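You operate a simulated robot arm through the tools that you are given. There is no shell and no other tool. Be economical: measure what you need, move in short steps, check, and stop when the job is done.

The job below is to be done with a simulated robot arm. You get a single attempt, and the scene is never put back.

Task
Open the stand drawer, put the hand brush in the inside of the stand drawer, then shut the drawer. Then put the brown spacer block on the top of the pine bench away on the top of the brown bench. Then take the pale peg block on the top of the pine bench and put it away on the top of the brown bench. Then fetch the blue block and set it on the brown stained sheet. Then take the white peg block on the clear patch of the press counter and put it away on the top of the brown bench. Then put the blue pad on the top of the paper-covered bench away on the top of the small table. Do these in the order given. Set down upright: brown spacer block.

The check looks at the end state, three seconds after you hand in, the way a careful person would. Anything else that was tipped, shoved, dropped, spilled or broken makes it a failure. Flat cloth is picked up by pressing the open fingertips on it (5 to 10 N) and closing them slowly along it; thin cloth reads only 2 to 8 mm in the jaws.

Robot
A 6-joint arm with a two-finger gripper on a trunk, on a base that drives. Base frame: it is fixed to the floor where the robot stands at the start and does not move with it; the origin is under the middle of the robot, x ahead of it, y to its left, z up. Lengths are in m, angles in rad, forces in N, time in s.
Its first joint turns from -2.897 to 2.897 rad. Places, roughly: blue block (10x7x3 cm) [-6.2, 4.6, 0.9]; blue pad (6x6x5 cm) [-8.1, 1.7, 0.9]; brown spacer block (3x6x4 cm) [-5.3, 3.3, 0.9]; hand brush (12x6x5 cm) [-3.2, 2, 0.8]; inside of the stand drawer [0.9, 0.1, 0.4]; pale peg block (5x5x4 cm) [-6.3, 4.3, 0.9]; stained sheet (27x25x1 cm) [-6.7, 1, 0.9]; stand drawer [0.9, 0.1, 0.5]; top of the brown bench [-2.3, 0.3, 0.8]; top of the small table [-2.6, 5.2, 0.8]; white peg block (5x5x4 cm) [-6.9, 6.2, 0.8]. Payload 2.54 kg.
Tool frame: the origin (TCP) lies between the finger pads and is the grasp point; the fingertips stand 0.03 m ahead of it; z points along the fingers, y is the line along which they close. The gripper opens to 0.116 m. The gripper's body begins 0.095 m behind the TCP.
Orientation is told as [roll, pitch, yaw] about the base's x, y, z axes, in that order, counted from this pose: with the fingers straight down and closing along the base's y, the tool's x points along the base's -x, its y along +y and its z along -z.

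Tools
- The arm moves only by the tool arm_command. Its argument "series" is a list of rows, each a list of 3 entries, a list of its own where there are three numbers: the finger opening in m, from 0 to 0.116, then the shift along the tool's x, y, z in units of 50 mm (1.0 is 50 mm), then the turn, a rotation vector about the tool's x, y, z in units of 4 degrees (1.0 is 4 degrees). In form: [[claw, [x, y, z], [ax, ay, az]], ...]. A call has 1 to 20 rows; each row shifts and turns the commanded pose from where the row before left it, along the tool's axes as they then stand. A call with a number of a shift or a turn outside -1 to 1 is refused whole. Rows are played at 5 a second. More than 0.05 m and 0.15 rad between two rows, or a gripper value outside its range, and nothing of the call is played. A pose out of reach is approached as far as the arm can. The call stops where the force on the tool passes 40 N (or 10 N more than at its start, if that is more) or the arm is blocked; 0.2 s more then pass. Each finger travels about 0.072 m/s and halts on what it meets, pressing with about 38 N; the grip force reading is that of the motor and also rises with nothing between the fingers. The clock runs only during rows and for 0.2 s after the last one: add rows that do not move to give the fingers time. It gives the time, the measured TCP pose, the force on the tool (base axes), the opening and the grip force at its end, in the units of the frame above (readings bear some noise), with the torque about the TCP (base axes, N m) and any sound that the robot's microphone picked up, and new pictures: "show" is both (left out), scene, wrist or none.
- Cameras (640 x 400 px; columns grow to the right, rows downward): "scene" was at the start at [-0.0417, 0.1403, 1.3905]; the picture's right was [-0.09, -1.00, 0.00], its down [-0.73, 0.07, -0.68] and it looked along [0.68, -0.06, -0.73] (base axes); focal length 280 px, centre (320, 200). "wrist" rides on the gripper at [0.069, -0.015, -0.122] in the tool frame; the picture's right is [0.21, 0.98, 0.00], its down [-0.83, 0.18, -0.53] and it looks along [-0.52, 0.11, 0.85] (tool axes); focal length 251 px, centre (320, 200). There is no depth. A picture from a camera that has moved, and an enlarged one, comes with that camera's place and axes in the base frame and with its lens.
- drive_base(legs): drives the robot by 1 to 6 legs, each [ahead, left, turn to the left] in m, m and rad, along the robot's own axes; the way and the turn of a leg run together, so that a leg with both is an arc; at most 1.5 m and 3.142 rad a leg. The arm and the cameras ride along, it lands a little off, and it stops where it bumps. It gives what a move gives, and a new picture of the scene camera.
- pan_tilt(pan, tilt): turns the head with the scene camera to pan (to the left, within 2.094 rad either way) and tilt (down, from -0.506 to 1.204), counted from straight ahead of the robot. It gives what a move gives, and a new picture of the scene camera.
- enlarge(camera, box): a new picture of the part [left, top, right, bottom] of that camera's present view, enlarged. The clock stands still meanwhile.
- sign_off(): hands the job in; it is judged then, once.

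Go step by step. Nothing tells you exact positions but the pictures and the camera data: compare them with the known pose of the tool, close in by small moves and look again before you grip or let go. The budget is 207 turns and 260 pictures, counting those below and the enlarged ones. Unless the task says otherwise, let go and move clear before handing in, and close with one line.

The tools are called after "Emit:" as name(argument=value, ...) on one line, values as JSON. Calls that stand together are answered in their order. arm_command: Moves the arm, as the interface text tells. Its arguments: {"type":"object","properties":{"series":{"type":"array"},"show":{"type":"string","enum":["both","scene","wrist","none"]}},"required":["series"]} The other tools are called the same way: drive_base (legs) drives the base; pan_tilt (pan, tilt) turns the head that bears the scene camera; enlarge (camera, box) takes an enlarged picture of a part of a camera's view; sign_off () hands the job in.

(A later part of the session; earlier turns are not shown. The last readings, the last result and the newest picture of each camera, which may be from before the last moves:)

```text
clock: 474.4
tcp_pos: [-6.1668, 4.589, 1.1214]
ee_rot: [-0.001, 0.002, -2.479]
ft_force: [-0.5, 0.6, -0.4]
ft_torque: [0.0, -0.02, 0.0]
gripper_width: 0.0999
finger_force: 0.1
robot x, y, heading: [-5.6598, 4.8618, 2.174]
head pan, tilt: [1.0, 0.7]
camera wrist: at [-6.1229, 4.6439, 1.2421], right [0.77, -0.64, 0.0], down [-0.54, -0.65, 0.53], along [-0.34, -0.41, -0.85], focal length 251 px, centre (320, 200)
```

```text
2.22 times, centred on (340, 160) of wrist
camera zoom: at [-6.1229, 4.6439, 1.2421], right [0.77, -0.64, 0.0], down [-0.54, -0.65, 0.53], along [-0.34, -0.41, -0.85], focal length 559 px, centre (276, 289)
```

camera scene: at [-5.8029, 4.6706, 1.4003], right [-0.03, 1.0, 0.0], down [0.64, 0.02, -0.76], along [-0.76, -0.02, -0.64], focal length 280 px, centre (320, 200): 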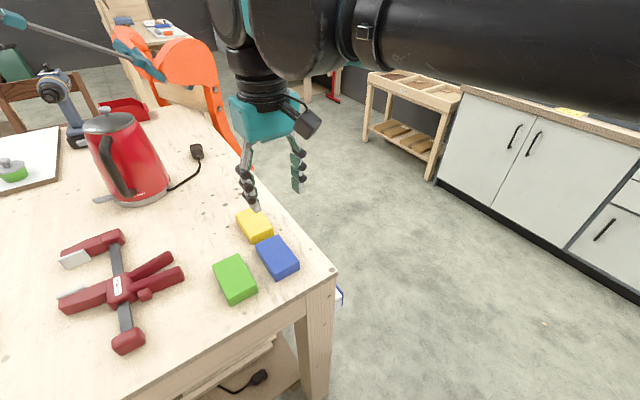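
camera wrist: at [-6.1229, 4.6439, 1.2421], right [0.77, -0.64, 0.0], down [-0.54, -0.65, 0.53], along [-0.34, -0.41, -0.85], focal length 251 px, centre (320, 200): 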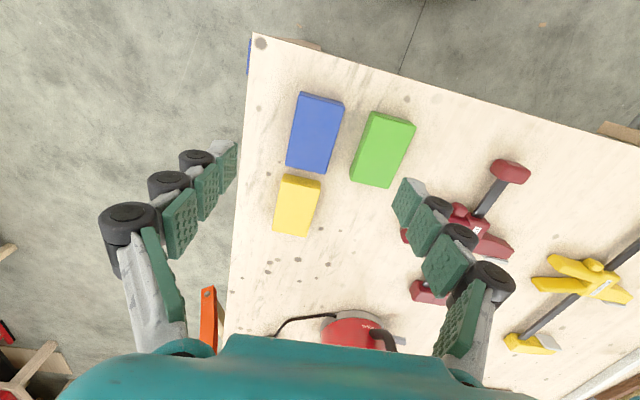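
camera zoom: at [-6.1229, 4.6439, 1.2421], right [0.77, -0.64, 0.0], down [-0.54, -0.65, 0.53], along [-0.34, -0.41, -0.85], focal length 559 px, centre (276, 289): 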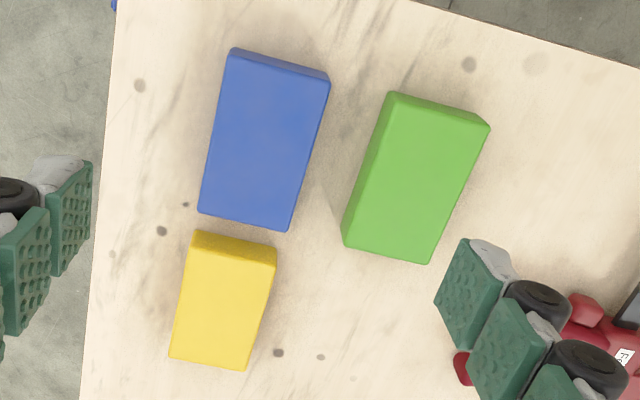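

The blue block is centred at (-6.202, 4.5625) and already aligned with the tool. I'll move above it and descend partway.

Emit:
arm_command(series=[[0.085, [-0.88, 0, 0], [0, 0, 0]], [0.085, [0, 0, 0.9], [0, 0, 0]], [0.085, [0, 0, 0.9], [0, 0, 0]], [0.085, [0, 0, 0.9], [0, 0, 0]], [0.085, [0, 0, 0.5], [0, 0, 0]], [0.085, [0, 0, 0], [0, 0, 0]]], show="wrist")

```text
clock: 475.8
tcp_pos: [-6.2013, 4.5623, 0.9573]
ee_rot: [-0.001, 0.002, -2.477]
ft_force: [-0.5, -0.7, -0.3]
ft_torque: [0.0, 0.0, 0.0]
gripper_width: 0.085
finger_force: 0.1
robot x, y, heading: [-5.6608, 4.8604, 2.173]
head pan, tilt: [1.0, 0.7]
camera wrist: at [-6.1581, 4.6181, 1.0805], right [0.77, -0.64, 0.0], down [-0.54, -0.65, 0.53], along [-0.34, -0.41, -0.85], focal length 251 px, centre (320, 200)
```

wrist: 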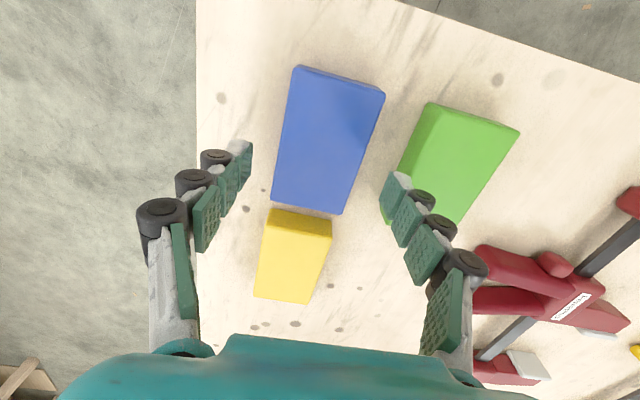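

Emit:
arm_command(series=[[0.075, [0.15, 0, 0], [0, 0, 0]], [0.075, [0, 0, 0.5], [0, 0, 0]], [0.075, [0, 0, 0.45], [0, 0, 0]], [0.075, [0, 0, 0], [0, 0, 0]]], show="wrist")

```text
clock: 476.8
tcp_pos: [-6.1951, 4.569, 0.913]
ee_rot: [-0.002, 0.002, -2.477]
ft_force: [-0.5, 0.1, -0.2]
ft_torque: [0.0, -0.02, 0.01]
gripper_width: 0.0752
finger_force: 0.2
robot x, y, heading: [-5.6624, 4.8571, 2.17]
head pan, tilt: [1.0, 0.7]
camera wrist: at [-6.1518, 4.6235, 1.0345], right [0.77, -0.64, 0.0], down [-0.54, -0.65, 0.53], along [-0.34, -0.41, -0.85], focal length 251 px, centre (320, 200)
```

wrist: 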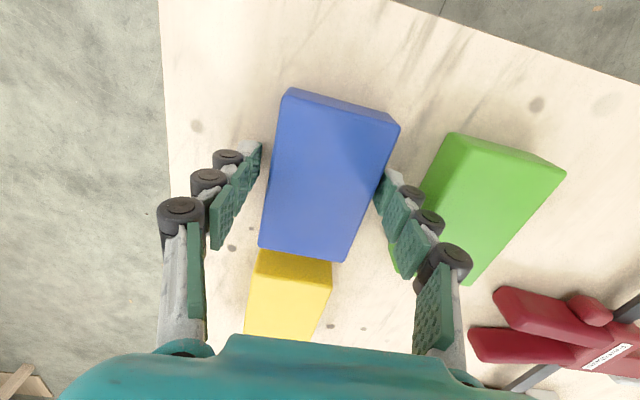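

Emit:
arm_command(series=[[0.075, [0, 0, 0.12], [0, 0, 0]], [0.06, [0, 0, 0], [0, 0, 0]], [0.045, [0, 0, 0], [0, 0, 0]], [0.045, [0, 0, 0], [0, 0, 0]], [0.045, [0, 0, 0], [0, 0, 0]], [0.045, [0, 0, -0.3], [0, 0, 0]], [0.045, [0, 0, -0.9], [0, 0, 0]], [0.045, [0, 0, -0.9], [0, 0, 0]], [0.045, [0, 0, 0], [0, 0, 0]]], show="wrist")

```text
clock: 477.9
tcp_pos: [-6.1957, 4.5686, 0.9075]
ee_rot: [0.003, 0.001, -2.478]
ft_force: [3.9, 0.2, 9.8]
ft_torque: [-0.17, -0.12, -0.01]
gripper_width: 0.0614
finger_force: 37.9
robot x, y, heading: [-5.6573, 4.8611, 2.169]
head pan, tilt: [1.0, 0.7]
stopped in row 5: the force on the tool passed its limit at 41 N (the readings are from after the stop); the commanded pose is now the measured one
camera wrist: at [-6.1519, 4.6225, 1.0296], right [0.77, -0.64, 0.0], down [-0.54, -0.65, 0.53], along [-0.34, -0.41, -0.85], focal length 251 px, centre (320, 200)
```

wrist: 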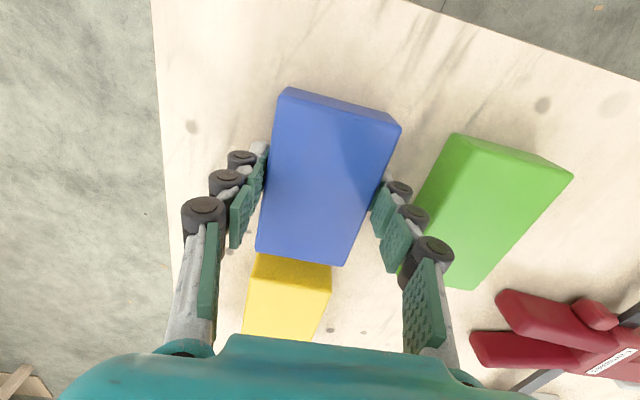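

The block is gripped at 61 mm. I'll lift, retract and drive toward the stained sheet.

Emit:
arm_command(series=[[0.045, [0, 0, -0.4], [0, 0, 0]], [0.045, [0, 0, -0.9], [0, 0, 0]], [0.045, [0, 0, -1], [0, 0, 0]], [0.045, [0, 0, -1], [0, 0, 0]], [0.045, [0, 0, -1], [0, 0, 0]], [0.045, [0, 0, -1], [0, 0, 0]], [0.045, [0.8, 0, 0], [0, 0, 0]]], show="wrist")

Emit:
drive_base(legs=[[0, -0.3, 0.025], [-1.3, 0, 0], [-1.3, 0, 0], [0, 1.5, 0], [0, 0.4, 0]])

Emit:
pan_tilt(pan=1.3, tilt=0.5)

```text
clock: 479.6
tcp_pos: [-6.1635, 4.5897, 1.1743]
ee_rot: [0.001, 0.001, -2.477]
ft_force: [-1.0, -0.6, -1.3]
ft_torque: [0.02, -0.08, -0.02]
gripper_width: 0.0611
finger_force: 37.7
robot x, y, heading: [-5.6627, 4.861, 2.176]
head pan, tilt: [1.0, 0.7]
camera wrist: at [-6.1216, 4.6448, 1.2958], right [0.77, -0.64, 0.0], down [-0.54, -0.65, 0.53], along [-0.34, -0.41, -0.85], focal length 251 px, centre (320, 200)
```

wrist: 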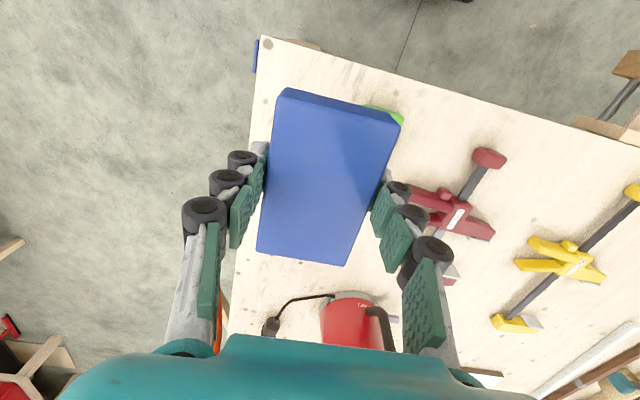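

```text
clock: 503.0
tcp_pos: [-5.8657, 1.5063, 1.1731]
ee_rot: [-0.001, 0.002, -2.42]
ft_force: [-0.6, 0.5, -1.9]
ft_torque: [-0.01, 0.01, 0.02]
gripper_width: 0.0609
finger_force: 37.9
robot x, y, heading: [-5.3781, 1.8051, 2.225]
head pan, tilt: [1.0, 0.7]
camera scene: at [-5.5094, 1.6073, 1.4003], right [-0.09, 1.0, 0.0], down [0.64, 0.06, -0.76], along [-0.76, -0.07, -0.64], focal length 280 px, centre (320, 200)
```

scene: 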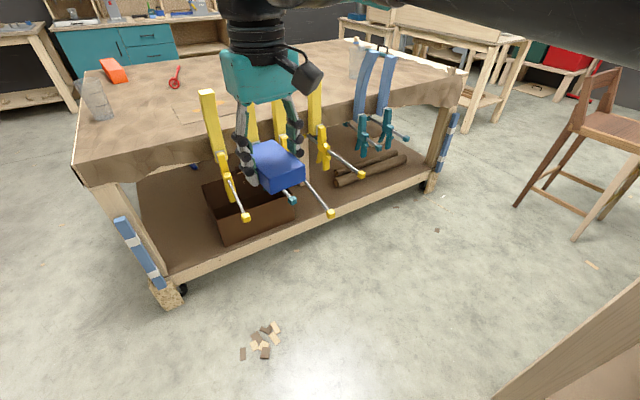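

```text
clock: 503.8
tcp_pos: [-5.8655, 1.5066, 1.1739]
ee_rot: [0.001, 0.002, -2.42]
ft_force: [0.2, -0.2, -2.8]
ft_torque: [0.0, -0.03, -0.02]
gripper_width: 0.0613
finger_force: 38.2
robot x, y, heading: [-5.3794, 1.8039, 2.229]
head pan, tilt: [1.3, 0.499]
camera scene: at [-5.509, 1.5804, 1.418], right [-0.38, 0.93, 0.0], down [0.44, 0.18, -0.88], along [-0.81, -0.33, -0.48], focal length 280 px, centre (320, 200)
```

scene: 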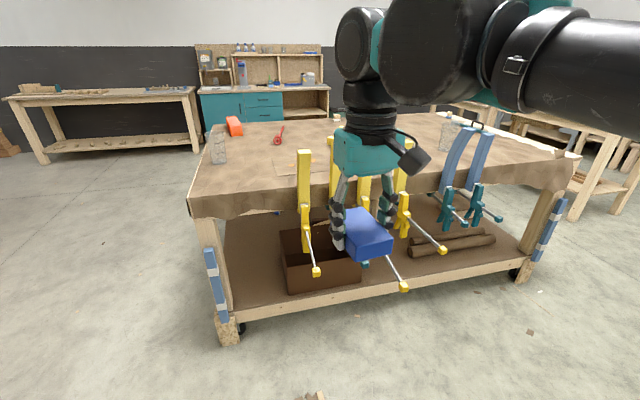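

Emit:
enlarge(camera="scene", box=[180, 100, 420, 260])

```text
2.50 times, centred on (300, 180) of scene
camera zoom: at [-5.509, 1.5804, 1.418], right [-0.38, 0.93, 0.0], down [0.44, 0.18, -0.88], along [-0.81, -0.33, -0.48], focal length 700 px, centre (370, 250)
```

zoom: 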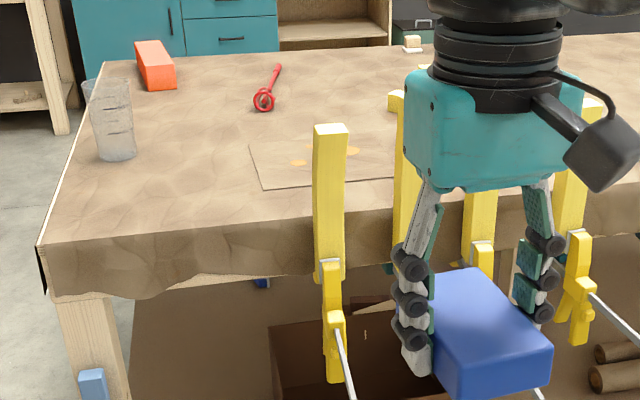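

The sheet lies on the paper-covered table behind the upright yellow clamps, at about n −4.78…−5.03 and l 4.59…4.86. I'll move closer with the block held high and check the clearance to the clamps.

Emit:
drive_base(legs=[[0.1, 0.65, -0.033]])

Emit:
pan_tilt(pan=1.4, tilt=0.85)

```text
clock: 507.2
tcp_pos: [-6.4259, 1.2315, 1.1725]
ee_rot: [0.0, -0.001, -2.452]
ft_force: [0.0, 0.8, -1.5]
ft_torque: [0.0, 0.05, -0.02]
gripper_width: 0.061
finger_force: 38.1
robot x, y, heading: [-5.9309, 1.5128, 2.194]
head pan, tilt: [1.3, 0.499]
stopped in leg 1: the robot was blocked; the commanded pose is now the measured one
camera scene: at [-6.0665, 1.2931, 1.4181], right [-0.35, 0.94, 0.0], down [0.45, 0.17, -0.88], along [-0.82, -0.31, -0.48], focal length 280 px, centre (320, 200)
```

scene: 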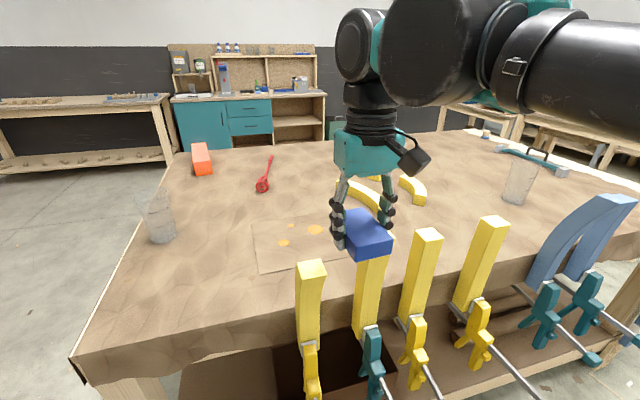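

```text
clock: 508.1
tcp_pos: [-6.4263, 1.2299, 1.1735]
ee_rot: [-0.002, -0.001, -2.453]
ft_force: [0.0, 0.0, -1.7]
ft_torque: [0.0, -0.04, -0.04]
gripper_width: 0.0611
finger_force: 37.8
robot x, y, heading: [-5.9309, 1.5129, 2.196]
head pan, tilt: [1.4, 0.85]
camera scene: at [-6.0515, 1.2904, 1.3881], right [-0.44, 0.9, 0.0], down [0.67, 0.33, -0.66], along [-0.59, -0.29, -0.75], focal length 280 px, centre (320, 200)
```

scene: 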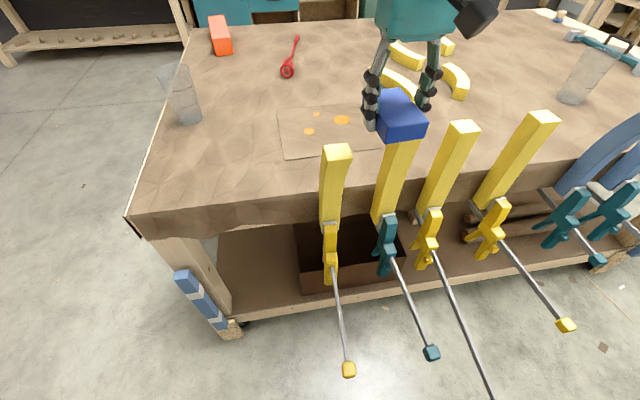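

The base stopped at the clamps' handles. The clamp tops are near n −4.6 at z 1.035. I'll extend the arm over them at about 1.12 m, then lower behind them onto the sheet.

Emit:
arm_command(series=[[0.045, [-0.9, 0.03, 0.25], [0, 0, 0]], [0.045, [-0.9, 0.03, 0.25], [0, 0, 0]], [0.045, [-0.9, 0.03, 0.25], [0, 0, 0]], [0.045, [-0.9, 0.03, 0.25], [0, 0, 0]], [0.045, [-0.9, 0.03, 0.1], [0, 0, 0]], [0.045, [0, 0, 0], [0, 0, 0]]])

```text
clock: 509.5
tcp_pos: [-6.5825, 1.0961, 1.1079]
ee_rot: [-0.002, -0.002, -2.452]
ft_force: [0.0, -0.4, -0.6]
ft_torque: [0.01, -0.03, 0.02]
gripper_width: 0.0609
finger_force: 37.6
out of reach, approached as far as the arm can: row 5
robot x, y, heading: [-5.9281, 1.5134, 2.195]
head pan, tilt: [1.4, 0.85]
camera scene: at [-6.0514, 1.2904, 1.3881], right [-0.44, 0.9, 0.0], down [0.67, 0.33, -0.66], along [-0.59, -0.29, -0.75], focal length 280 px, centre (320, 200)
camera wrist: at [-6.5415, 1.1516, 1.229], right [0.79, -0.62, 0.0], down [-0.52, -0.67, 0.53], along [-0.33, -0.42, -0.85], focal length 251 px, centre (320, 200)
```

scene: 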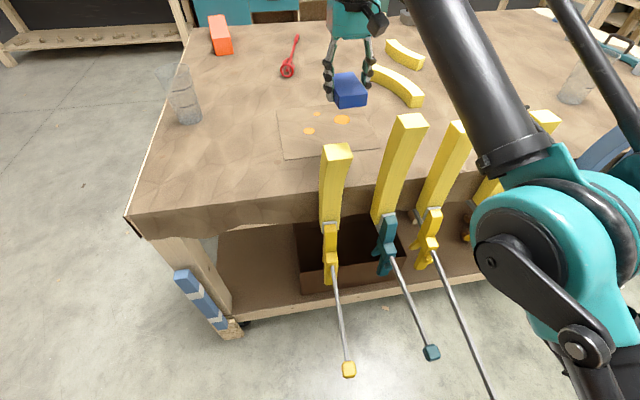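
wrist: 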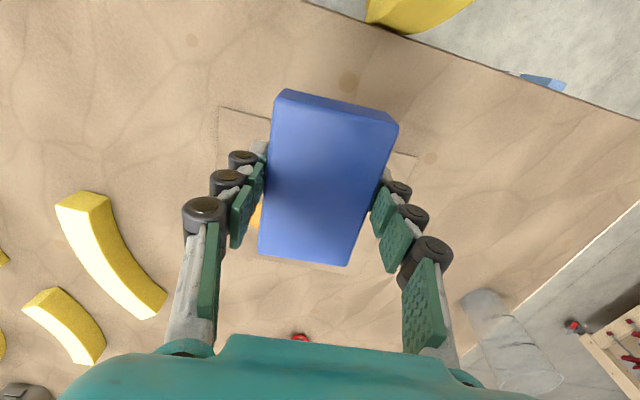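

Emit:
arm_command(series=[[0.045, [-0.5, 0.03, 0.15], [0, 0, 0]], [0.045, [-0.4, 0.03, 0.2], [0, 0, 0]], [0.045, [-0.4, 0.03, 0.3], [0, 0, 0]], [0.045, [-0.4, 0.03, 0.3], [0, 0, 0]], [0.045, [0, 0, 0], [0, 0, 0]]])

```text
clock: 510.7
tcp_pos: [-6.6043, 1.0785, 1.0468]
ee_rot: [-0.001, 0.0, -2.452]
ft_force: [0.3, 0.7, -1.3]
ft_torque: [0.03, 0.01, 0.01]
gripper_width: 0.061
finger_force: 37.8
out of reach, approached as far as the arm can: row 1, 2, 3, 4
robot x, y, heading: [-5.9282, 1.511, 2.192]
head pan, tilt: [1.4, 0.85]
camera scene: at [-6.0515, 1.2904, 1.3881], right [-0.44, 0.9, 0.0], down [0.67, 0.33, -0.66], along [-0.59, -0.29, -0.75], focal length 280 px, centre (320, 200)
camera wrist: at [-6.563, 1.1352, 1.1695], right [0.79, -0.62, 0.0], down [-0.52, -0.67, 0.53], along [-0.33, -0.42, -0.85], focal length 251 px, centre (320, 200)
```

scene: 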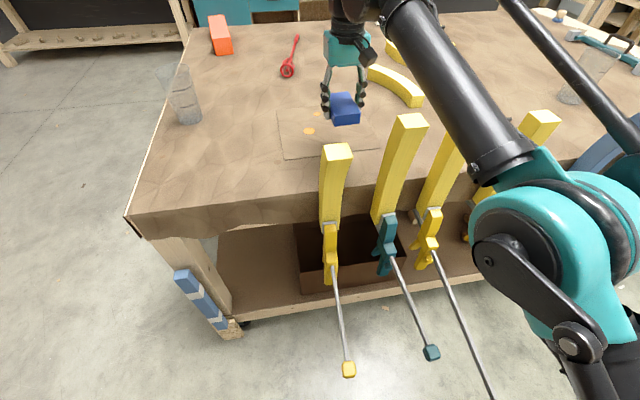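
wrist: 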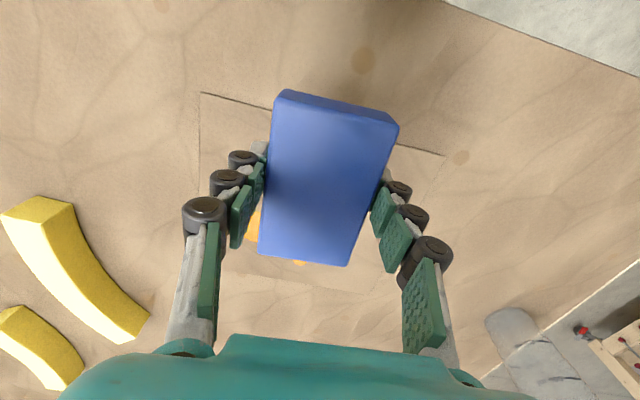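

The reach is 5–6 cm short from here because a long clamp handle blocked the base. I'll retract over the clamps, shift the base back past the handles and come in closer from the table's corner side.

Emit:
arm_command(series=[[0.045, [0.1, 0, -0.9], [0, 0, 0]], [0.045, [0.3, 0, -0.8], [0, 0, 0]], [0.045, [0.8, 0, -0.5], [0, 0, 0]], [0.045, [0.9, 0, -0.2], [0, 0, 0]], [0.045, [0.95, 0, 0], [0, 0, 0]], [0.045, [0.95, 0, 0], [0, 0, 0]], [0.045, [0.95, 0, 0], [0, 0, 0]]], show="none")

Emit:
drive_base(legs=[[0, -0.05, 0], [-0.5, 0, 0], [0, 0.38, 0]])

```text
clock: 512.3
tcp_pos: [-6.4759, 1.1683, 1.1873]
ee_rot: [-0.001, 0.005, -2.45]
ft_force: [0.0, 0.4, -2.5]
ft_torque: [0.03, -0.08, 0.0]
gripper_width: 0.0612
finger_force: 38.2
out of reach, approached as far as the arm can: row 1, 5, 6, 7
robot x, y, heading: [-5.9278, 1.5141, 2.196]
head pan, tilt: [1.4, 0.85]
```

```text
clock: 517.7
tcp_pos: [-6.4519, 0.5694, 1.187]
ee_rot: [0.0, 0.004, -2.454]
ft_force: [0.5, 0.0, -2.5]
ft_torque: [0.01, -0.03, 0.0]
gripper_width: 0.061
finger_force: 38.7
robot x, y, heading: [-5.9068, 0.9113, 2.194]
head pan, tilt: [1.4, 0.85]
camera scene: at [-6.0278, 0.6919, 1.3881], right [-0.44, 0.9, 0.0], down [0.68, 0.33, -0.66], along [-0.59, -0.29, -0.75], focal length 280 px, centre (320, 200)
```

scene: 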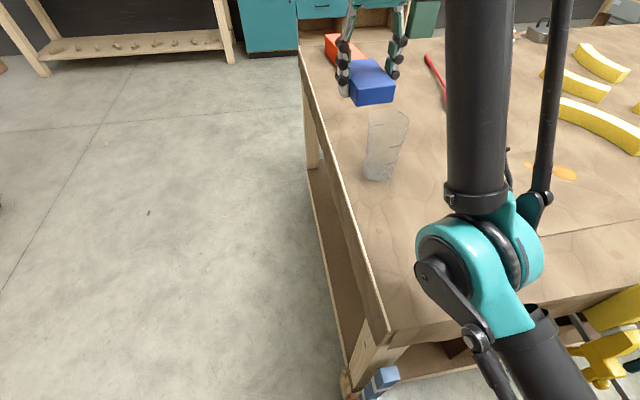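

The base is now beside the table's corner, clear of the handles. I'll sweep the block along above the table to the sheet.

Emit:
arm_command(series=[[0.045, [0.15, -0.9, 0.1], [0, 0, 0]], [0.045, [0.15, -0.9, 0.1], [0, 0, 0]], [0.045, [0.15, -0.9, 0.1], [0, 0, 0]], [0.045, [0.15, -0.9, 0.1], [0, 0, 0]], [0.045, [0.15, -0.9, 0.1], [0, 0, 0]], [0.045, [0.15, -0.9, 0.1], [0, 0, 0]], [0.045, [0.15, -0.9, 0.1], [0, 0, 0]], [0.045, [0.15, -0.9, 0.1], [0, 0, 0]], [0.045, [0.15, -0.9, 0.1], [0, 0, 0]], [0.045, [0.15, -0.9, 0.1], [0, 0, 0]], [0.045, [0.1, -0.74, 0.1], [0, 0, 0]], [0.045, [0, 0, 0], [0, 0, 0]]])

```text
clock: 520.3
tcp_pos: [-6.736, 0.9663, 1.1481]
ee_rot: [-0.001, 0.006, -2.454]
ft_force: [0.4, -0.3, -2.0]
ft_torque: [0.0, -0.02, -0.01]
gripper_width: 0.0609
finger_force: 37.7
out of reach, approached as far as the arm can: row 1, 2, 3, 4, 5
robot x, y, heading: [-5.902, 0.9127, 2.197]
head pan, tilt: [1.4, 0.85]
camera scene: at [-6.0278, 0.692, 1.3881], right [-0.44, 0.9, 0.0], down [0.68, 0.33, -0.66], along [-0.59, -0.29, -0.75], focal length 280 px, centre (320, 200)
camera wrist: at [-6.6935, 1.0221, 1.2696], right [0.79, -0.62, 0.0], down [-0.52, -0.67, 0.53], along [-0.33, -0.42, -0.85], focal length 251 px, centre (320, 200)
```

scene: 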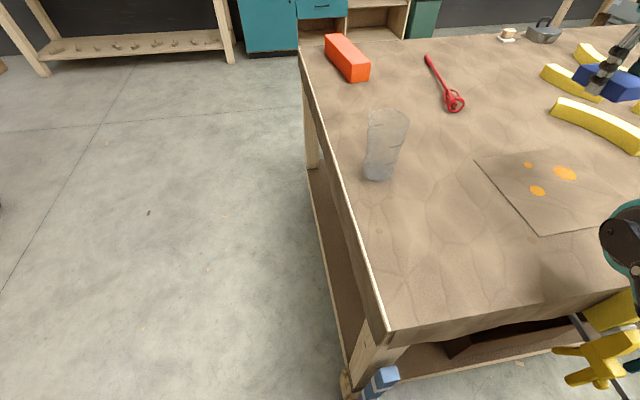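
wrist: 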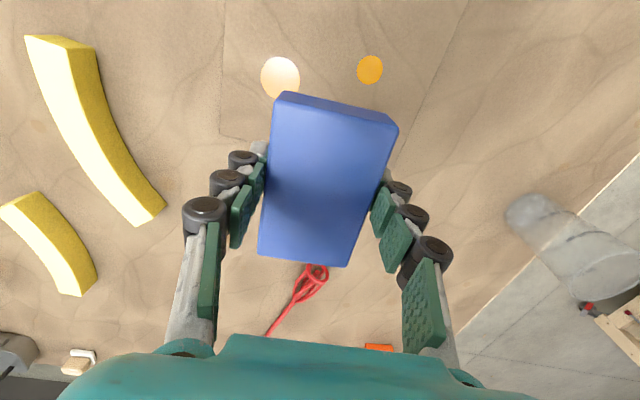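

It's over the sheet. I'll centre a bit and lower to contact.

Emit:
arm_command(series=[[0.045, [0.6, 0, 0.3], [0, 0, 0]], [0.045, [0, 0, 0.9], [0, 0, 0]], [0.045, [0, 0, 0.9], [0, 0, 0]], [0.045, [0, 0, 0.9], [0, 0, 0]], [0.045, [0, 0, 0.8], [0, 0, 0]], [0.045, [0, 0, 0], [0, 0, 0]]], show="wrist")

```text
clock: 521.7
tcp_pos: [-6.7137, 0.9867, 1.0928]
ee_rot: [-0.001, 0.004, -2.454]
ft_force: [0.1, -0.3, -1.1]
ft_torque: [0.02, -0.05, -0.01]
gripper_width: 0.061
finger_force: 37.5
out of reach, approached as far as the arm can: row 2, 3, 4, 5
robot x, y, heading: [-5.9039, 0.9127, 2.193]
head pan, tilt: [1.4, 0.85]
camera wrist: at [-6.6712, 1.0423, 1.2142], right [0.79, -0.62, 0.0], down [-0.52, -0.67, 0.53], along [-0.33, -0.42, -0.85], focal length 251 px, centre (320, 200)
```

wrist: 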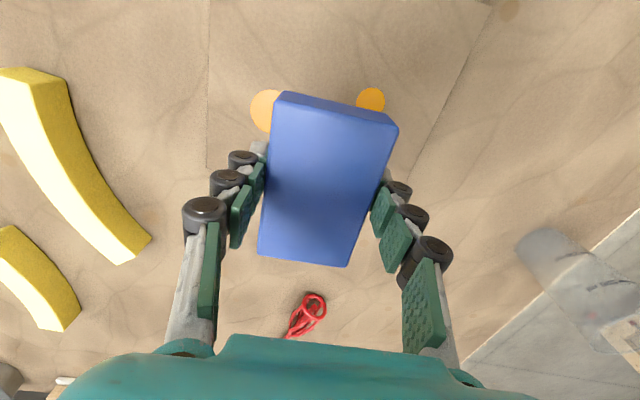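

Emit:
arm_command(series=[[0.045, [0.57, 0.56, 0.3], [0, 0, 0]], [0.045, [0, 0, 0.9], [0, 0, 0]], [0.045, [0, 0, 0.9], [0, 0, 0]], [0.045, [-0.5, -0.5, 0.5], [0, 0, 0]], [0.045, [0, 0, 0], [0, 0, 0]]], show="wrist")

```text
clock: 522.9
tcp_pos: [-6.7478, 0.9864, 1.0704]
ee_rot: [-0.001, 0.006, -2.455]
ft_force: [0.1, 0.1, -1.7]
ft_torque: [0.01, 0.04, 0.0]
gripper_width: 0.0612
finger_force: 38.2
out of reach, approached as far as the arm can: row 1, 2, 3, 4
robot x, y, heading: [-5.9061, 0.911, 2.198]
head pan, tilt: [1.4, 0.85]
camera wrist: at [-6.7065, 1.0421, 1.1931], right [0.79, -0.62, 0.0], down [-0.52, -0.67, 0.53], along [-0.33, -0.42, -0.85], focal length 251 px, centre (320, 200)
```

wrist: 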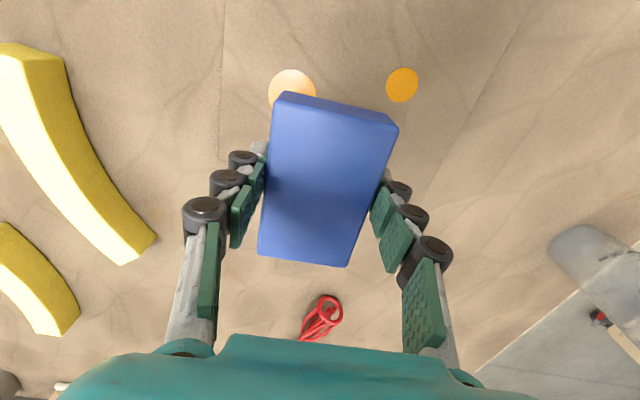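

The wrist orientation (45° off the arm's azimuth) seems to limit the descent. I'll rotate the tool to line up with the arm and try again.

Emit:
arm_command(series=[[0.045, [0, 0, 0], [0, 0, 0.93]], [0.045, [0, 0, 0], [0, 0, 0.93]], [0.045, [0, 0, 0], [0, 0, 0.93]], [0.045, [0, 0, 0], [0, 0, 0.93]], [0.045, [0, 0, 0], [0, 0, 0.93]], [0.045, [0, 0, 0], [0, 0, 0.93]], [0.045, [0, 0, 0], [0, 0, 0.93]], [0.045, [0, 0, 0], [0, 0, 0.93]], [0.045, [0, 0, 0], [0, 0, 0.93]], [0.045, [0, 0, 0], [0, 0, 0.93]], [0.045, [0, 0, 0], [0, 0, 0.93]], [0.045, [0, 0, 0], [0, 0, 0.93]], [0.045, [0, 0, 0.5], [0, 0, 0]], [0.045, [0, 0, 0.5], [0, 0, 0]], [0.045, [0, 0, 0], [0, 0, 0]]])

```text
clock: 526.1
tcp_pos: [-6.7749, 0.9805, 1.0506]
ee_rot: [-0.008, 0.004, 3.05]
ft_force: [0.4, -0.3, -1.5]
ft_torque: [0.02, -0.01, 0.0]
gripper_width: 0.0607
finger_force: 38.0
out of reach, approached as far as the arm can: row 13, 14
robot x, y, heading: [-5.9014, 0.9109, 2.195]
head pan, tilt: [1.4, 0.85]
camera scene: at [-6.0278, 0.692, 1.3881], right [-0.44, 0.9, 0.0], down [0.68, 0.33, -0.66], along [-0.59, -0.29, -0.75], focal length 280 px, centre (320, 200)
camera wrist: at [-6.7062, 0.9895, 1.1732], right [0.12, -0.99, 0.0], down [-0.84, -0.11, 0.53], along [-0.53, -0.06, -0.85], focal length 251 px, centre (320, 200)
```

scene: 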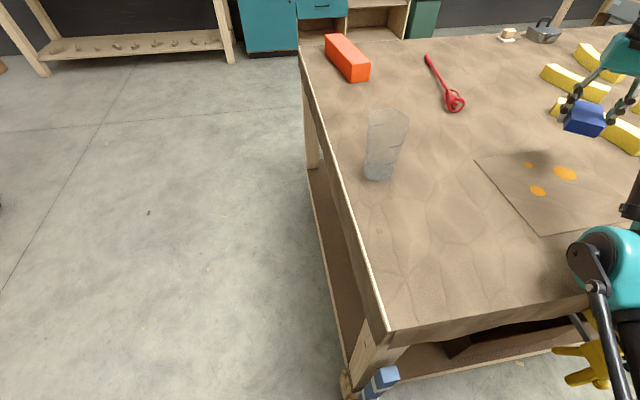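
wrist: 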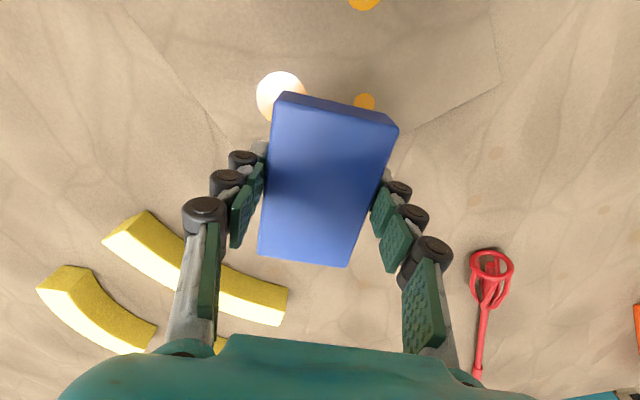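

Emit:
pan_tilt(pan=0.7, tilt=0.7)

```text
clock: 527.2
tcp_pos: [-6.7742, 0.9804, 1.0516]
ee_rot: [-0.006, 0.003, 3.051]
ft_force: [0.1, 0.5, -1.0]
ft_torque: [-0.02, -0.03, -0.04]
gripper_width: 0.0608
finger_force: 38.0
robot x, y, heading: [-5.9034, 0.9132, 2.194]
head pan, tilt: [0.7, 0.7]
camera scene: at [-6.04, 0.7469, 1.4003], right [0.24, 0.97, 0.0], down [0.63, -0.16, -0.76], along [-0.74, 0.19, -0.64], focal length 280 px, centre (320, 200)
```

scene: 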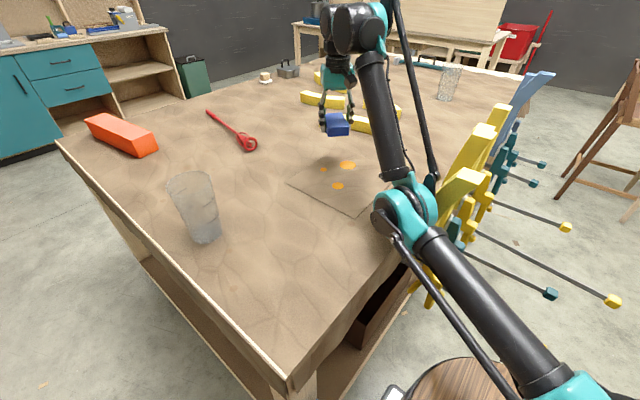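

The arm seems caught in an awkward, near-straight elbow posture. I'll pull straight back toward the robot to re-bend the elbow and see how it responds.

Emit:
arm_command(series=[[0.045, [0.8, 0, -0.3], [0, 0, 0]], [0.045, [0.9, 0, -0.3], [0, 0, 0]], [0.045, [0.9, 0, 0], [0, 0, 0]], [0.045, [0.9, 0, 0], [0, 0, 0]], [0.045, [0.9, 0, 0], [0, 0, 0]], [0.045, [0.9, 0, 0], [0, 0, 0]]], show="scene")

```text
clock: 528.6
tcp_pos: [-6.6965, 0.9122, 1.0915]
ee_rot: [-0.005, 0.002, 3.05]
ft_force: [-1.2, 0.9, -1.3]
ft_torque: [-0.07, -0.03, -0.01]
gripper_width: 0.061
finger_force: 38.1
out of reach, approached as far as the arm can: row 1, 2, 3, 4, 5, 6
robot x, y, heading: [-5.9044, 0.915, 2.197]
head pan, tilt: [0.7, 0.7]
camera scene: at [-6.0401, 0.7472, 1.4003], right [0.24, 0.97, 0.0], down [0.62, -0.16, -0.76], along [-0.74, 0.19, -0.64], focal length 280 px, centre (320, 200)
```

scene: 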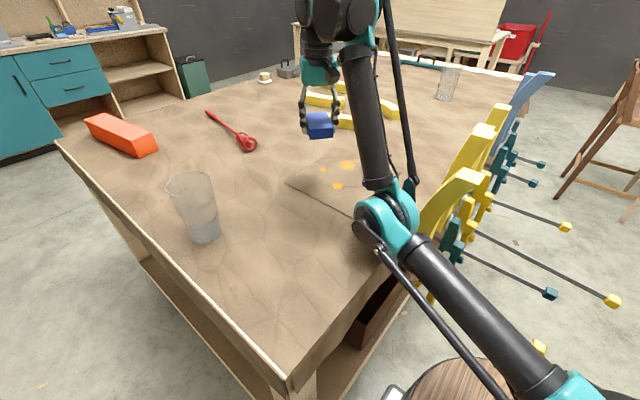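

The arm has flipped to an elbow-down branch, which can't retract or descend. I'll straighten it outward and then command downward so the elbow bends the right way again.

Emit:
arm_command(series=[[0.045, [-0.9, 0, 0], [0, 0, 0]], [0.045, [-0.9, 0, 0], [0, 0, 0]], [0.045, [-0.9, 0, 0], [0, 0, 0]], [0.045, [-0.9, 0, 0], [0, 0, 0]], [0.045, [0, 0, 0.6], [0, 0, 0]], [0.045, [0, 0, 0.6], [0, 0, 0]], [0.045, [0, 0, 0.6], [0, 0, 0]], [0.045, [0, 0, 0.4], [0, 0, 0]], [0.045, [0, 0, 0], [0, 0, 0]]], show="scene")

```text
clock: 530.6
tcp_pos: [-6.8329, 0.9281, 0.9812]
ee_rot: [-0.004, 0.003, 3.05]
ft_force: [-0.2, 1.0, -2.0]
ft_torque: [0.0, -0.02, -0.02]
gripper_width: 0.0611
finger_force: 37.8
out of reach, approached as far as the arm can: row 3, 4, 7, 8
robot x, y, heading: [-5.9063, 0.9171, 2.198]
head pan, tilt: [0.7, 0.7]
camera scene: at [-6.04, 0.7469, 1.4003], right [0.24, 0.97, 0.0], down [0.62, -0.16, -0.76], along [-0.74, 0.19, -0.64], focal length 280 px, centre (320, 200)
```

scene: 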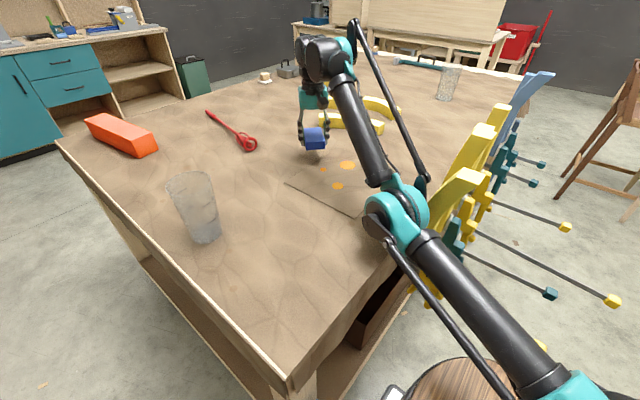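

Emit:
arm_command(series=[[0.045, [-0.4, 0, 0.2], [0, 0, 0]], [0.045, [0, 0, 0.3], [0, 0, 0]], [0.045, [0.5, 0, 0], [0, 0, 0]], [0.045, [0.8, 0, 0], [0, 0, 0]], [0.045, [0.8, 0, 0], [0, 0, 0]], [0.045, [0, 0, 0], [0, 0, 0]]], show="scene")

```text
clock: 532.0
tcp_pos: [-6.8089, 0.9076, 1.0048]
ee_rot: [-0.005, 0.006, 3.051]
ft_force: [0.0, 0.5, -1.3]
ft_torque: [-0.01, 0.01, 0.0]
gripper_width: 0.0609
finger_force: 37.4
out of reach, approached as far as the arm can: row 3, 4, 5
robot x, y, heading: [-5.9068, 0.913, 2.193]
head pan, tilt: [0.7, 0.7]
camera scene: at [-6.04, 0.7469, 1.4003], right [0.24, 0.97, 0.0], down [0.62, -0.16, -0.76], along [-0.74, 0.19, -0.64], focal length 280 px, centre (320, 200)
```

scene: 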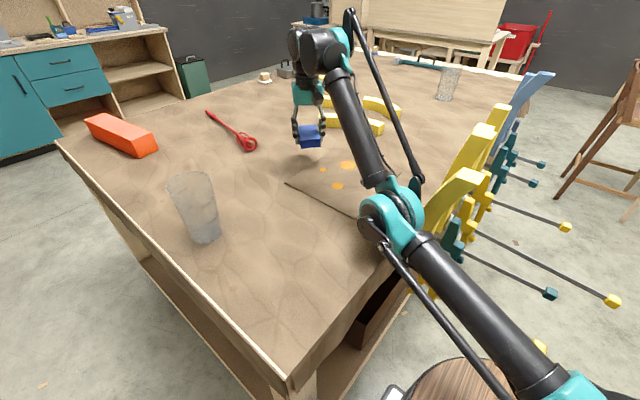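

Emit:
arm_command(series=[[0.045, [-0.8, 0, 0], [0, 0, 0]], [0.045, [-0.8, 0, 0], [0, 0, 0]], [0.045, [-0.8, 0, 0], [0, 0, 0]], [0.045, [-0.8, 0, 0], [0, 0, 0]], [0.045, [0, 0, 0], [0, 0, 0]]], show="scene")

```text
clock: 533.2
tcp_pos: [-6.8716, 0.938, 0.9714]
ee_rot: [-0.005, 0.002, 3.051]
ft_force: [-0.2, 0.0, -0.9]
ft_torque: [0.0, 0.02, 0.01]
gripper_width: 0.0607
finger_force: 38.5
out of reach, approached as far as the arm can: row 2, 3, 4
robot x, y, heading: [-5.9032, 0.9165, 2.2]
head pan, tilt: [0.7, 0.7]
camera scene: at [-6.0399, 0.7469, 1.4003], right [0.24, 0.97, 0.0], down [0.62, -0.16, -0.76], along [-0.74, 0.19, -0.64], focal length 280 px, centre (320, 200)
```

scene: 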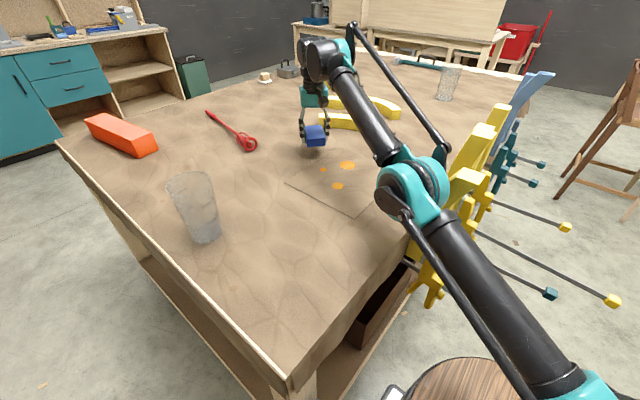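

Emit:
arm_command(series=[[0.045, [-0.3, 0, 0.25], [0, 0, 0]], [0.045, [0.3, 0, 0.1], [0, 0, 0]], [0.045, [0.6, 0, 0], [0, 0, 0]], [0.045, [0.8, 0, 0], [0, 0, 0]], [0.045, [0, 0, 0], [0, 0, 0]]], show="scene")

```text
clock: 534.4
tcp_pos: [-6.8271, 0.9253, 0.987]
ee_rot: [-0.004, 0.004, 3.051]
ft_force: [-0.4, 0.5, -2.7]
ft_torque: [0.0, 0.0, 0.0]
gripper_width: 0.0611
finger_force: 37.5
out of reach, approached as far as the arm can: row 1, 3, 4
robot x, y, heading: [-5.9016, 0.9129, 2.194]
head pan, tilt: [0.7, 0.7]
camera scene: at [-6.04, 0.7469, 1.4003], right [0.24, 0.97, 0.0], down [0.62, -0.16, -0.76], along [-0.74, 0.19, -0.64], focal length 280 px, centre (320, 200)
```

scene: 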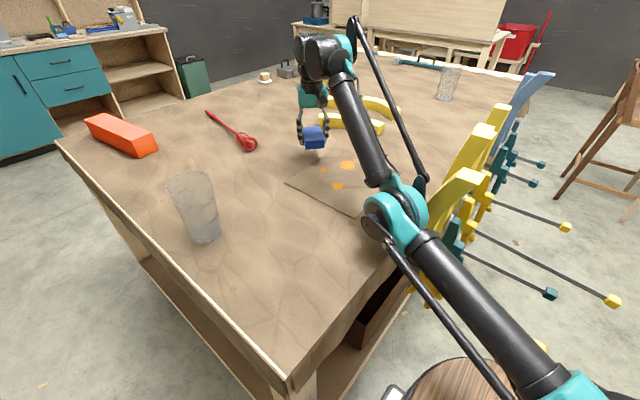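

The elbow-down branch can't be undone here, so I'll raise, back away to open floor and push the arm far down there to force the elbow to flip.

Emit:
arm_command(series=[[0.045, [0.4, 0, -0.8], [0, 0, 0]], [0.045, [0.4, 0, -0.8], [0, 0, 0]], [0.045, [0.4, 0, -0.8], [0, 0, 0]], [0.045, [0.4, 0, -0.8], [0, 0, 0]], [0.045, [0.4, 0, -0.8], [0, 0, 0]], [0.045, [0, 0, 0], [0, 0, 0]]], show="scene")

```text
clock: 535.8
tcp_pos: [-6.7272, 0.9143, 1.1887]
ee_rot: [-0.005, 0.001, 3.052]
ft_force: [0.4, 0.3, -1.7]
ft_torque: [-0.01, -0.02, -0.01]
gripper_width: 0.0612
finger_force: 37.9
robot x, y, heading: [-5.905, 0.9115, 2.197]
head pan, tilt: [0.7, 0.7]
camera scene: at [-6.0401, 0.7469, 1.4003], right [0.24, 0.97, 0.0], down [0.62, -0.16, -0.76], along [-0.74, 0.19, -0.64], focal length 280 px, centre (320, 200)
```

scene: 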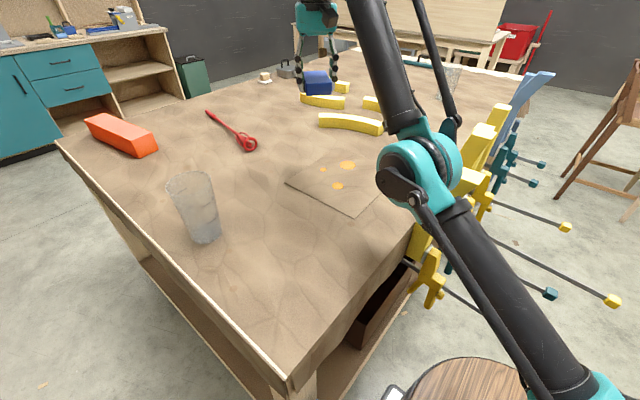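

Emit:
drive_base(legs=[[0, -1.3, 0]])

Emit:
arm_command(series=[[0.045, [-0.6, 0, 0.6], [0, 0, 0]], [0.045, [-0.6, 0, 0.6], [0, 0, 0]], [0.045, [-0.4, 0, 0.8], [0, 0, 0]], [0.045, [-0.3, 0, 0.8], [0, 0, 0]], [0.045, [0, 0, 0.9], [0, 0, 0]], [0.045, [0, 0, 0.9], [0, 0, 0]], [0.045, [0, 0, 0.9], [0, 0, 0]], [0.045, [0, 0, 0.9], [0, 0, 0]], [0.045, [0, 0, 0.9], [0, 0, 0]], [0.045, [0, 0, 0.9], [0, 0, 0]], [0.045, [0, 0, 0.9], [0, 0, 0]]], show="scene")

```text
clock: 542.2
tcp_pos: [-5.6915, 1.6627, 1.1866]
ee_rot: [-0.005, 0.002, 3.045]
ft_force: [-0.4, -0.8, -2.5]
ft_torque: [0.01, -0.02, 0.0]
gripper_width: 0.0608
finger_force: 38.0
robot x, y, heading: [-4.8674, 1.6605, 2.191]
head pan, tilt: [0.7, 0.7]
camera scene: at [-5.0042, 1.4924, 1.4003], right [0.25, 0.97, 0.0], down [0.62, -0.16, -0.76], along [-0.74, 0.19, -0.64], focal length 280 px, centre (320, 200)
```

scene: 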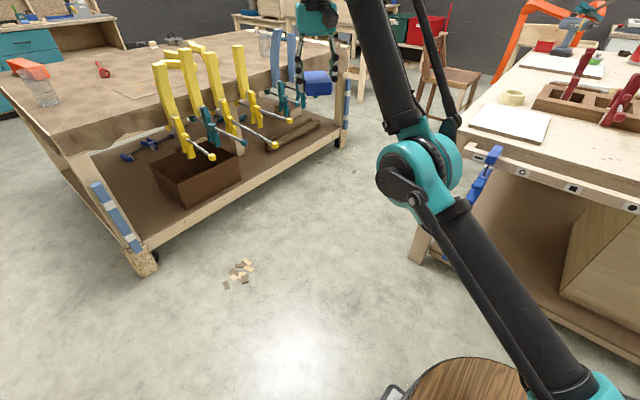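

```text
clock: 544.6
tcp_pos: [-5.8654, 1.654, 0.7708]
ee_rot: [-0.004, 0.002, 3.045]
ft_force: [0.5, -0.3, -0.2]
ft_torque: [0.0, 0.01, 0.02]
gripper_width: 0.0608
finger_force: 38.2
out of reach, approached as far as the arm can: row 6, 7, 8, 9, 10
robot x, y, heading: [-4.866, 1.659, 2.189]
head pan, tilt: [0.7, 0.7]
camera scene: at [-5.0039, 1.4923, 1.4004], right [0.25, 0.97, 0.0], down [0.62, -0.16, -0.77], along [-0.74, 0.19, -0.64], focal length 280 px, centre (320, 200)
```

scene: 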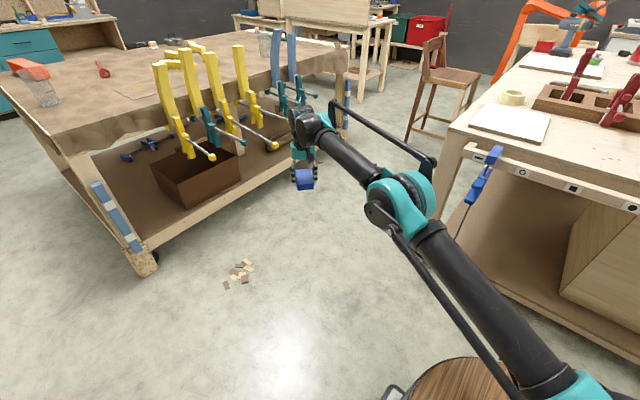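

Emit:
arm_command(series=[[0.045, [0, 0, 0.9], [0, 0, 0]], [0.045, [0, 0, 0.9], [0, 0, 0]], [0.045, [0, 0, 0.9], [0, 0, 0]], [0.045, [0, 0, 0.9], [0, 0, 0]], [0.045, [0, 0, 0.9], [0, 0, 0]], [0.045, [0.3, 0, 0.5], [0, 0, 0]], [0.045, [0.6, 0, 0], [0, 0, 0]], [0.045, [0.6, 0, 0], [0, 0, 0]], [0.045, [0.6, 0, 0], [0, 0, 0]]], show="scene")

```text
clock: 546.6
tcp_pos: [-5.7263, 1.6554, 0.5372]
ee_rot: [-0.005, 0.0, 3.044]
ft_force: [0.2, 0.6, -1.6]
ft_torque: [-0.06, -0.04, 0.01]
gripper_width: 0.0612
finger_force: 38.0
out of reach, approached as far as the arm can: row 3, 4, 5
robot x, y, heading: [-4.871, 1.6581, 2.19]
head pan, tilt: [0.7, 0.7]
camera scene: at [-5.0043, 1.4924, 1.4003], right [0.25, 0.97, 0.0], down [0.62, -0.16, -0.76], along [-0.74, 0.19, -0.64], focal length 280 px, centre (320, 200)
```

scene: 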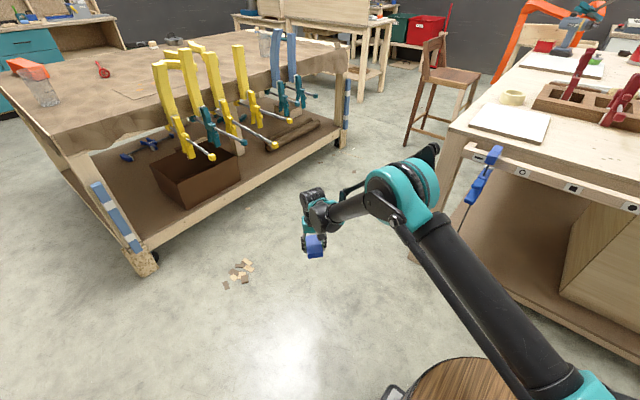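

The elbow has flipped back up. I'll retract and raise while keeping it bent.

Emit:
arm_command(series=[[0.045, [0.6, 0, -0.5], [0, 0, 0]], [0.045, [0.6, 0, -0.7], [0, 0, 0]], [0.045, [0.6, 0, -0.7], [0, 0, 0]], [0.045, [0.6, 0, -0.7], [0, 0, 0]], [0.045, [0.6, 0, -0.7], [0, 0, 0]], [0.045, [0.4, 0, -0.8], [0, 0, 0]], [0.045, [0, 0, -0.9], [0, 0, 0]], [0.045, [0, 0, -0.9], [0, 0, 0]], [0.045, [0, 0, -0.9], [0, 0, 0]], [0.045, [0, 0, -0.9], [0, 0, 0]], [0.045, [0, 0, -0.9], [0, 0, 0]], [0.045, [0, 0, -0.9], [0, 0, 0]], [0.045, [0, 0, -0.9], [0, 0, 0]], [0.045, [0, 0, -0.9], [0, 0, 0]]], show="scene")

```text
clock: 549.6
tcp_pos: [-5.561, 1.6345, 1.1023]
ee_rot: [-0.004, 0.002, 3.045]
ft_force: [-0.7, -0.4, -2.4]
ft_torque: [0.03, -0.02, -0.01]
gripper_width: 0.0609
finger_force: 38.4
robot x, y, heading: [-4.869, 1.661, 2.197]
head pan, tilt: [0.7, 0.7]
camera scene: at [-5.0043, 1.4924, 1.4003], right [0.25, 0.97, 0.0], down [0.62, -0.16, -0.76], along [-0.74, 0.19, -0.64], focal length 280 px, centre (320, 200)
```

scene: 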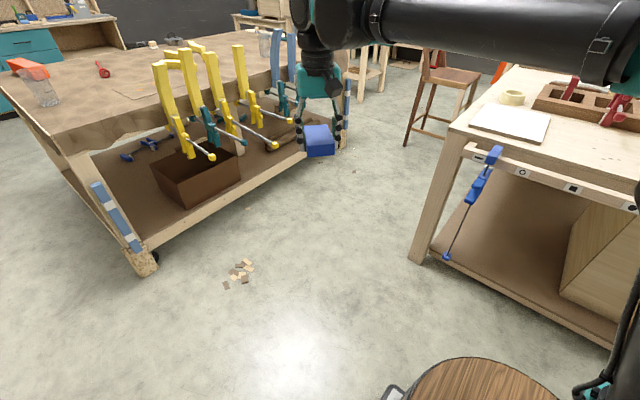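

Elbow-up is restored. I'll go back to the table corner at the same pose, keeping the arm bent.

Emit:
arm_command(series=[[0.045, [0.3, 0, -0.8], [0, 0, 0]]], show="none")

Emit:
drive_base(legs=[[0, 1.3, 0]])

Emit:
arm_command(series=[[0.045, [0, 0, 0], [0, 0, 0]]], show="wrist")

```text
clock: 550.0
tcp_pos: [-5.546, 1.6338, 1.1422]
ee_rot: [-0.006, 0.002, 3.047]
ft_force: [-0.1, 0.1, -2.2]
ft_torque: [0.0, -0.07, 0.01]
gripper_width: 0.061
finger_force: 38.1
robot x, y, heading: [-4.8686, 1.6572, 2.191]
head pan, tilt: [0.7, 0.7]
```

```text
clock: 556.5
tcp_pos: [-6.5892, 0.8692, 1.1414]
ee_rot: [-0.006, 0.003, 3.06]
ft_force: [0.2, -0.7, -2.3]
ft_torque: [-0.01, 0.0, 0.02]
gripper_width: 0.0608
finger_force: 38.3
robot x, y, heading: [-5.9114, 0.9013, 2.208]
head pan, tilt: [0.7, 0.7]
camera scene: at [-6.0445, 0.7348, 1.4003], right [0.23, 0.97, 0.0], down [0.63, -0.15, -0.76], along [-0.74, 0.18, -0.64], focal length 280 px, centre (320, 200)
```

scene: 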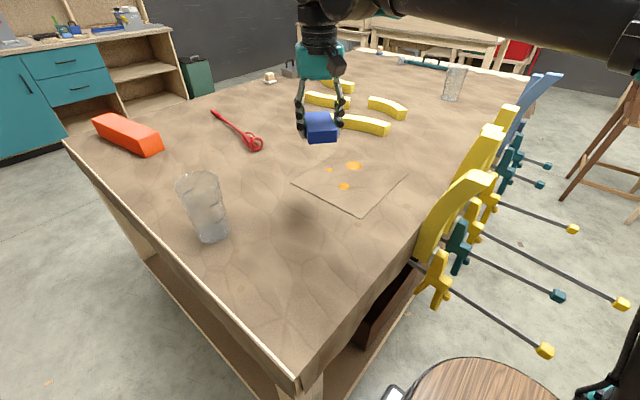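

```text
clock: 556.9
tcp_pos: [-6.5885, 0.868, 1.1411]
ee_rot: [-0.006, 0.001, 3.06]
ft_force: [0.6, -0.7, -2.1]
ft_torque: [-0.01, -0.01, 0.0]
gripper_width: 0.061
finger_force: 37.9
robot x, y, heading: [-5.9084, 0.9008, 2.206]
head pan, tilt: [0.7, 0.7]
camera wrist: at [-6.5196, 0.8778, 1.263], right [0.13, -0.99, 0.0], down [-0.84, -0.12, 0.53], along [-0.53, -0.07, -0.85], focal length 251 px, centre (320, 200)
```

wrist: 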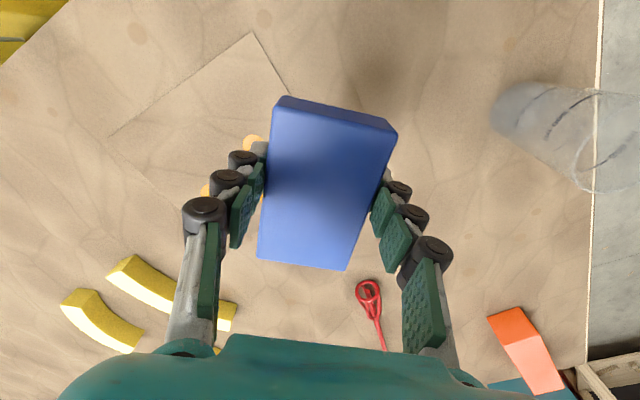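

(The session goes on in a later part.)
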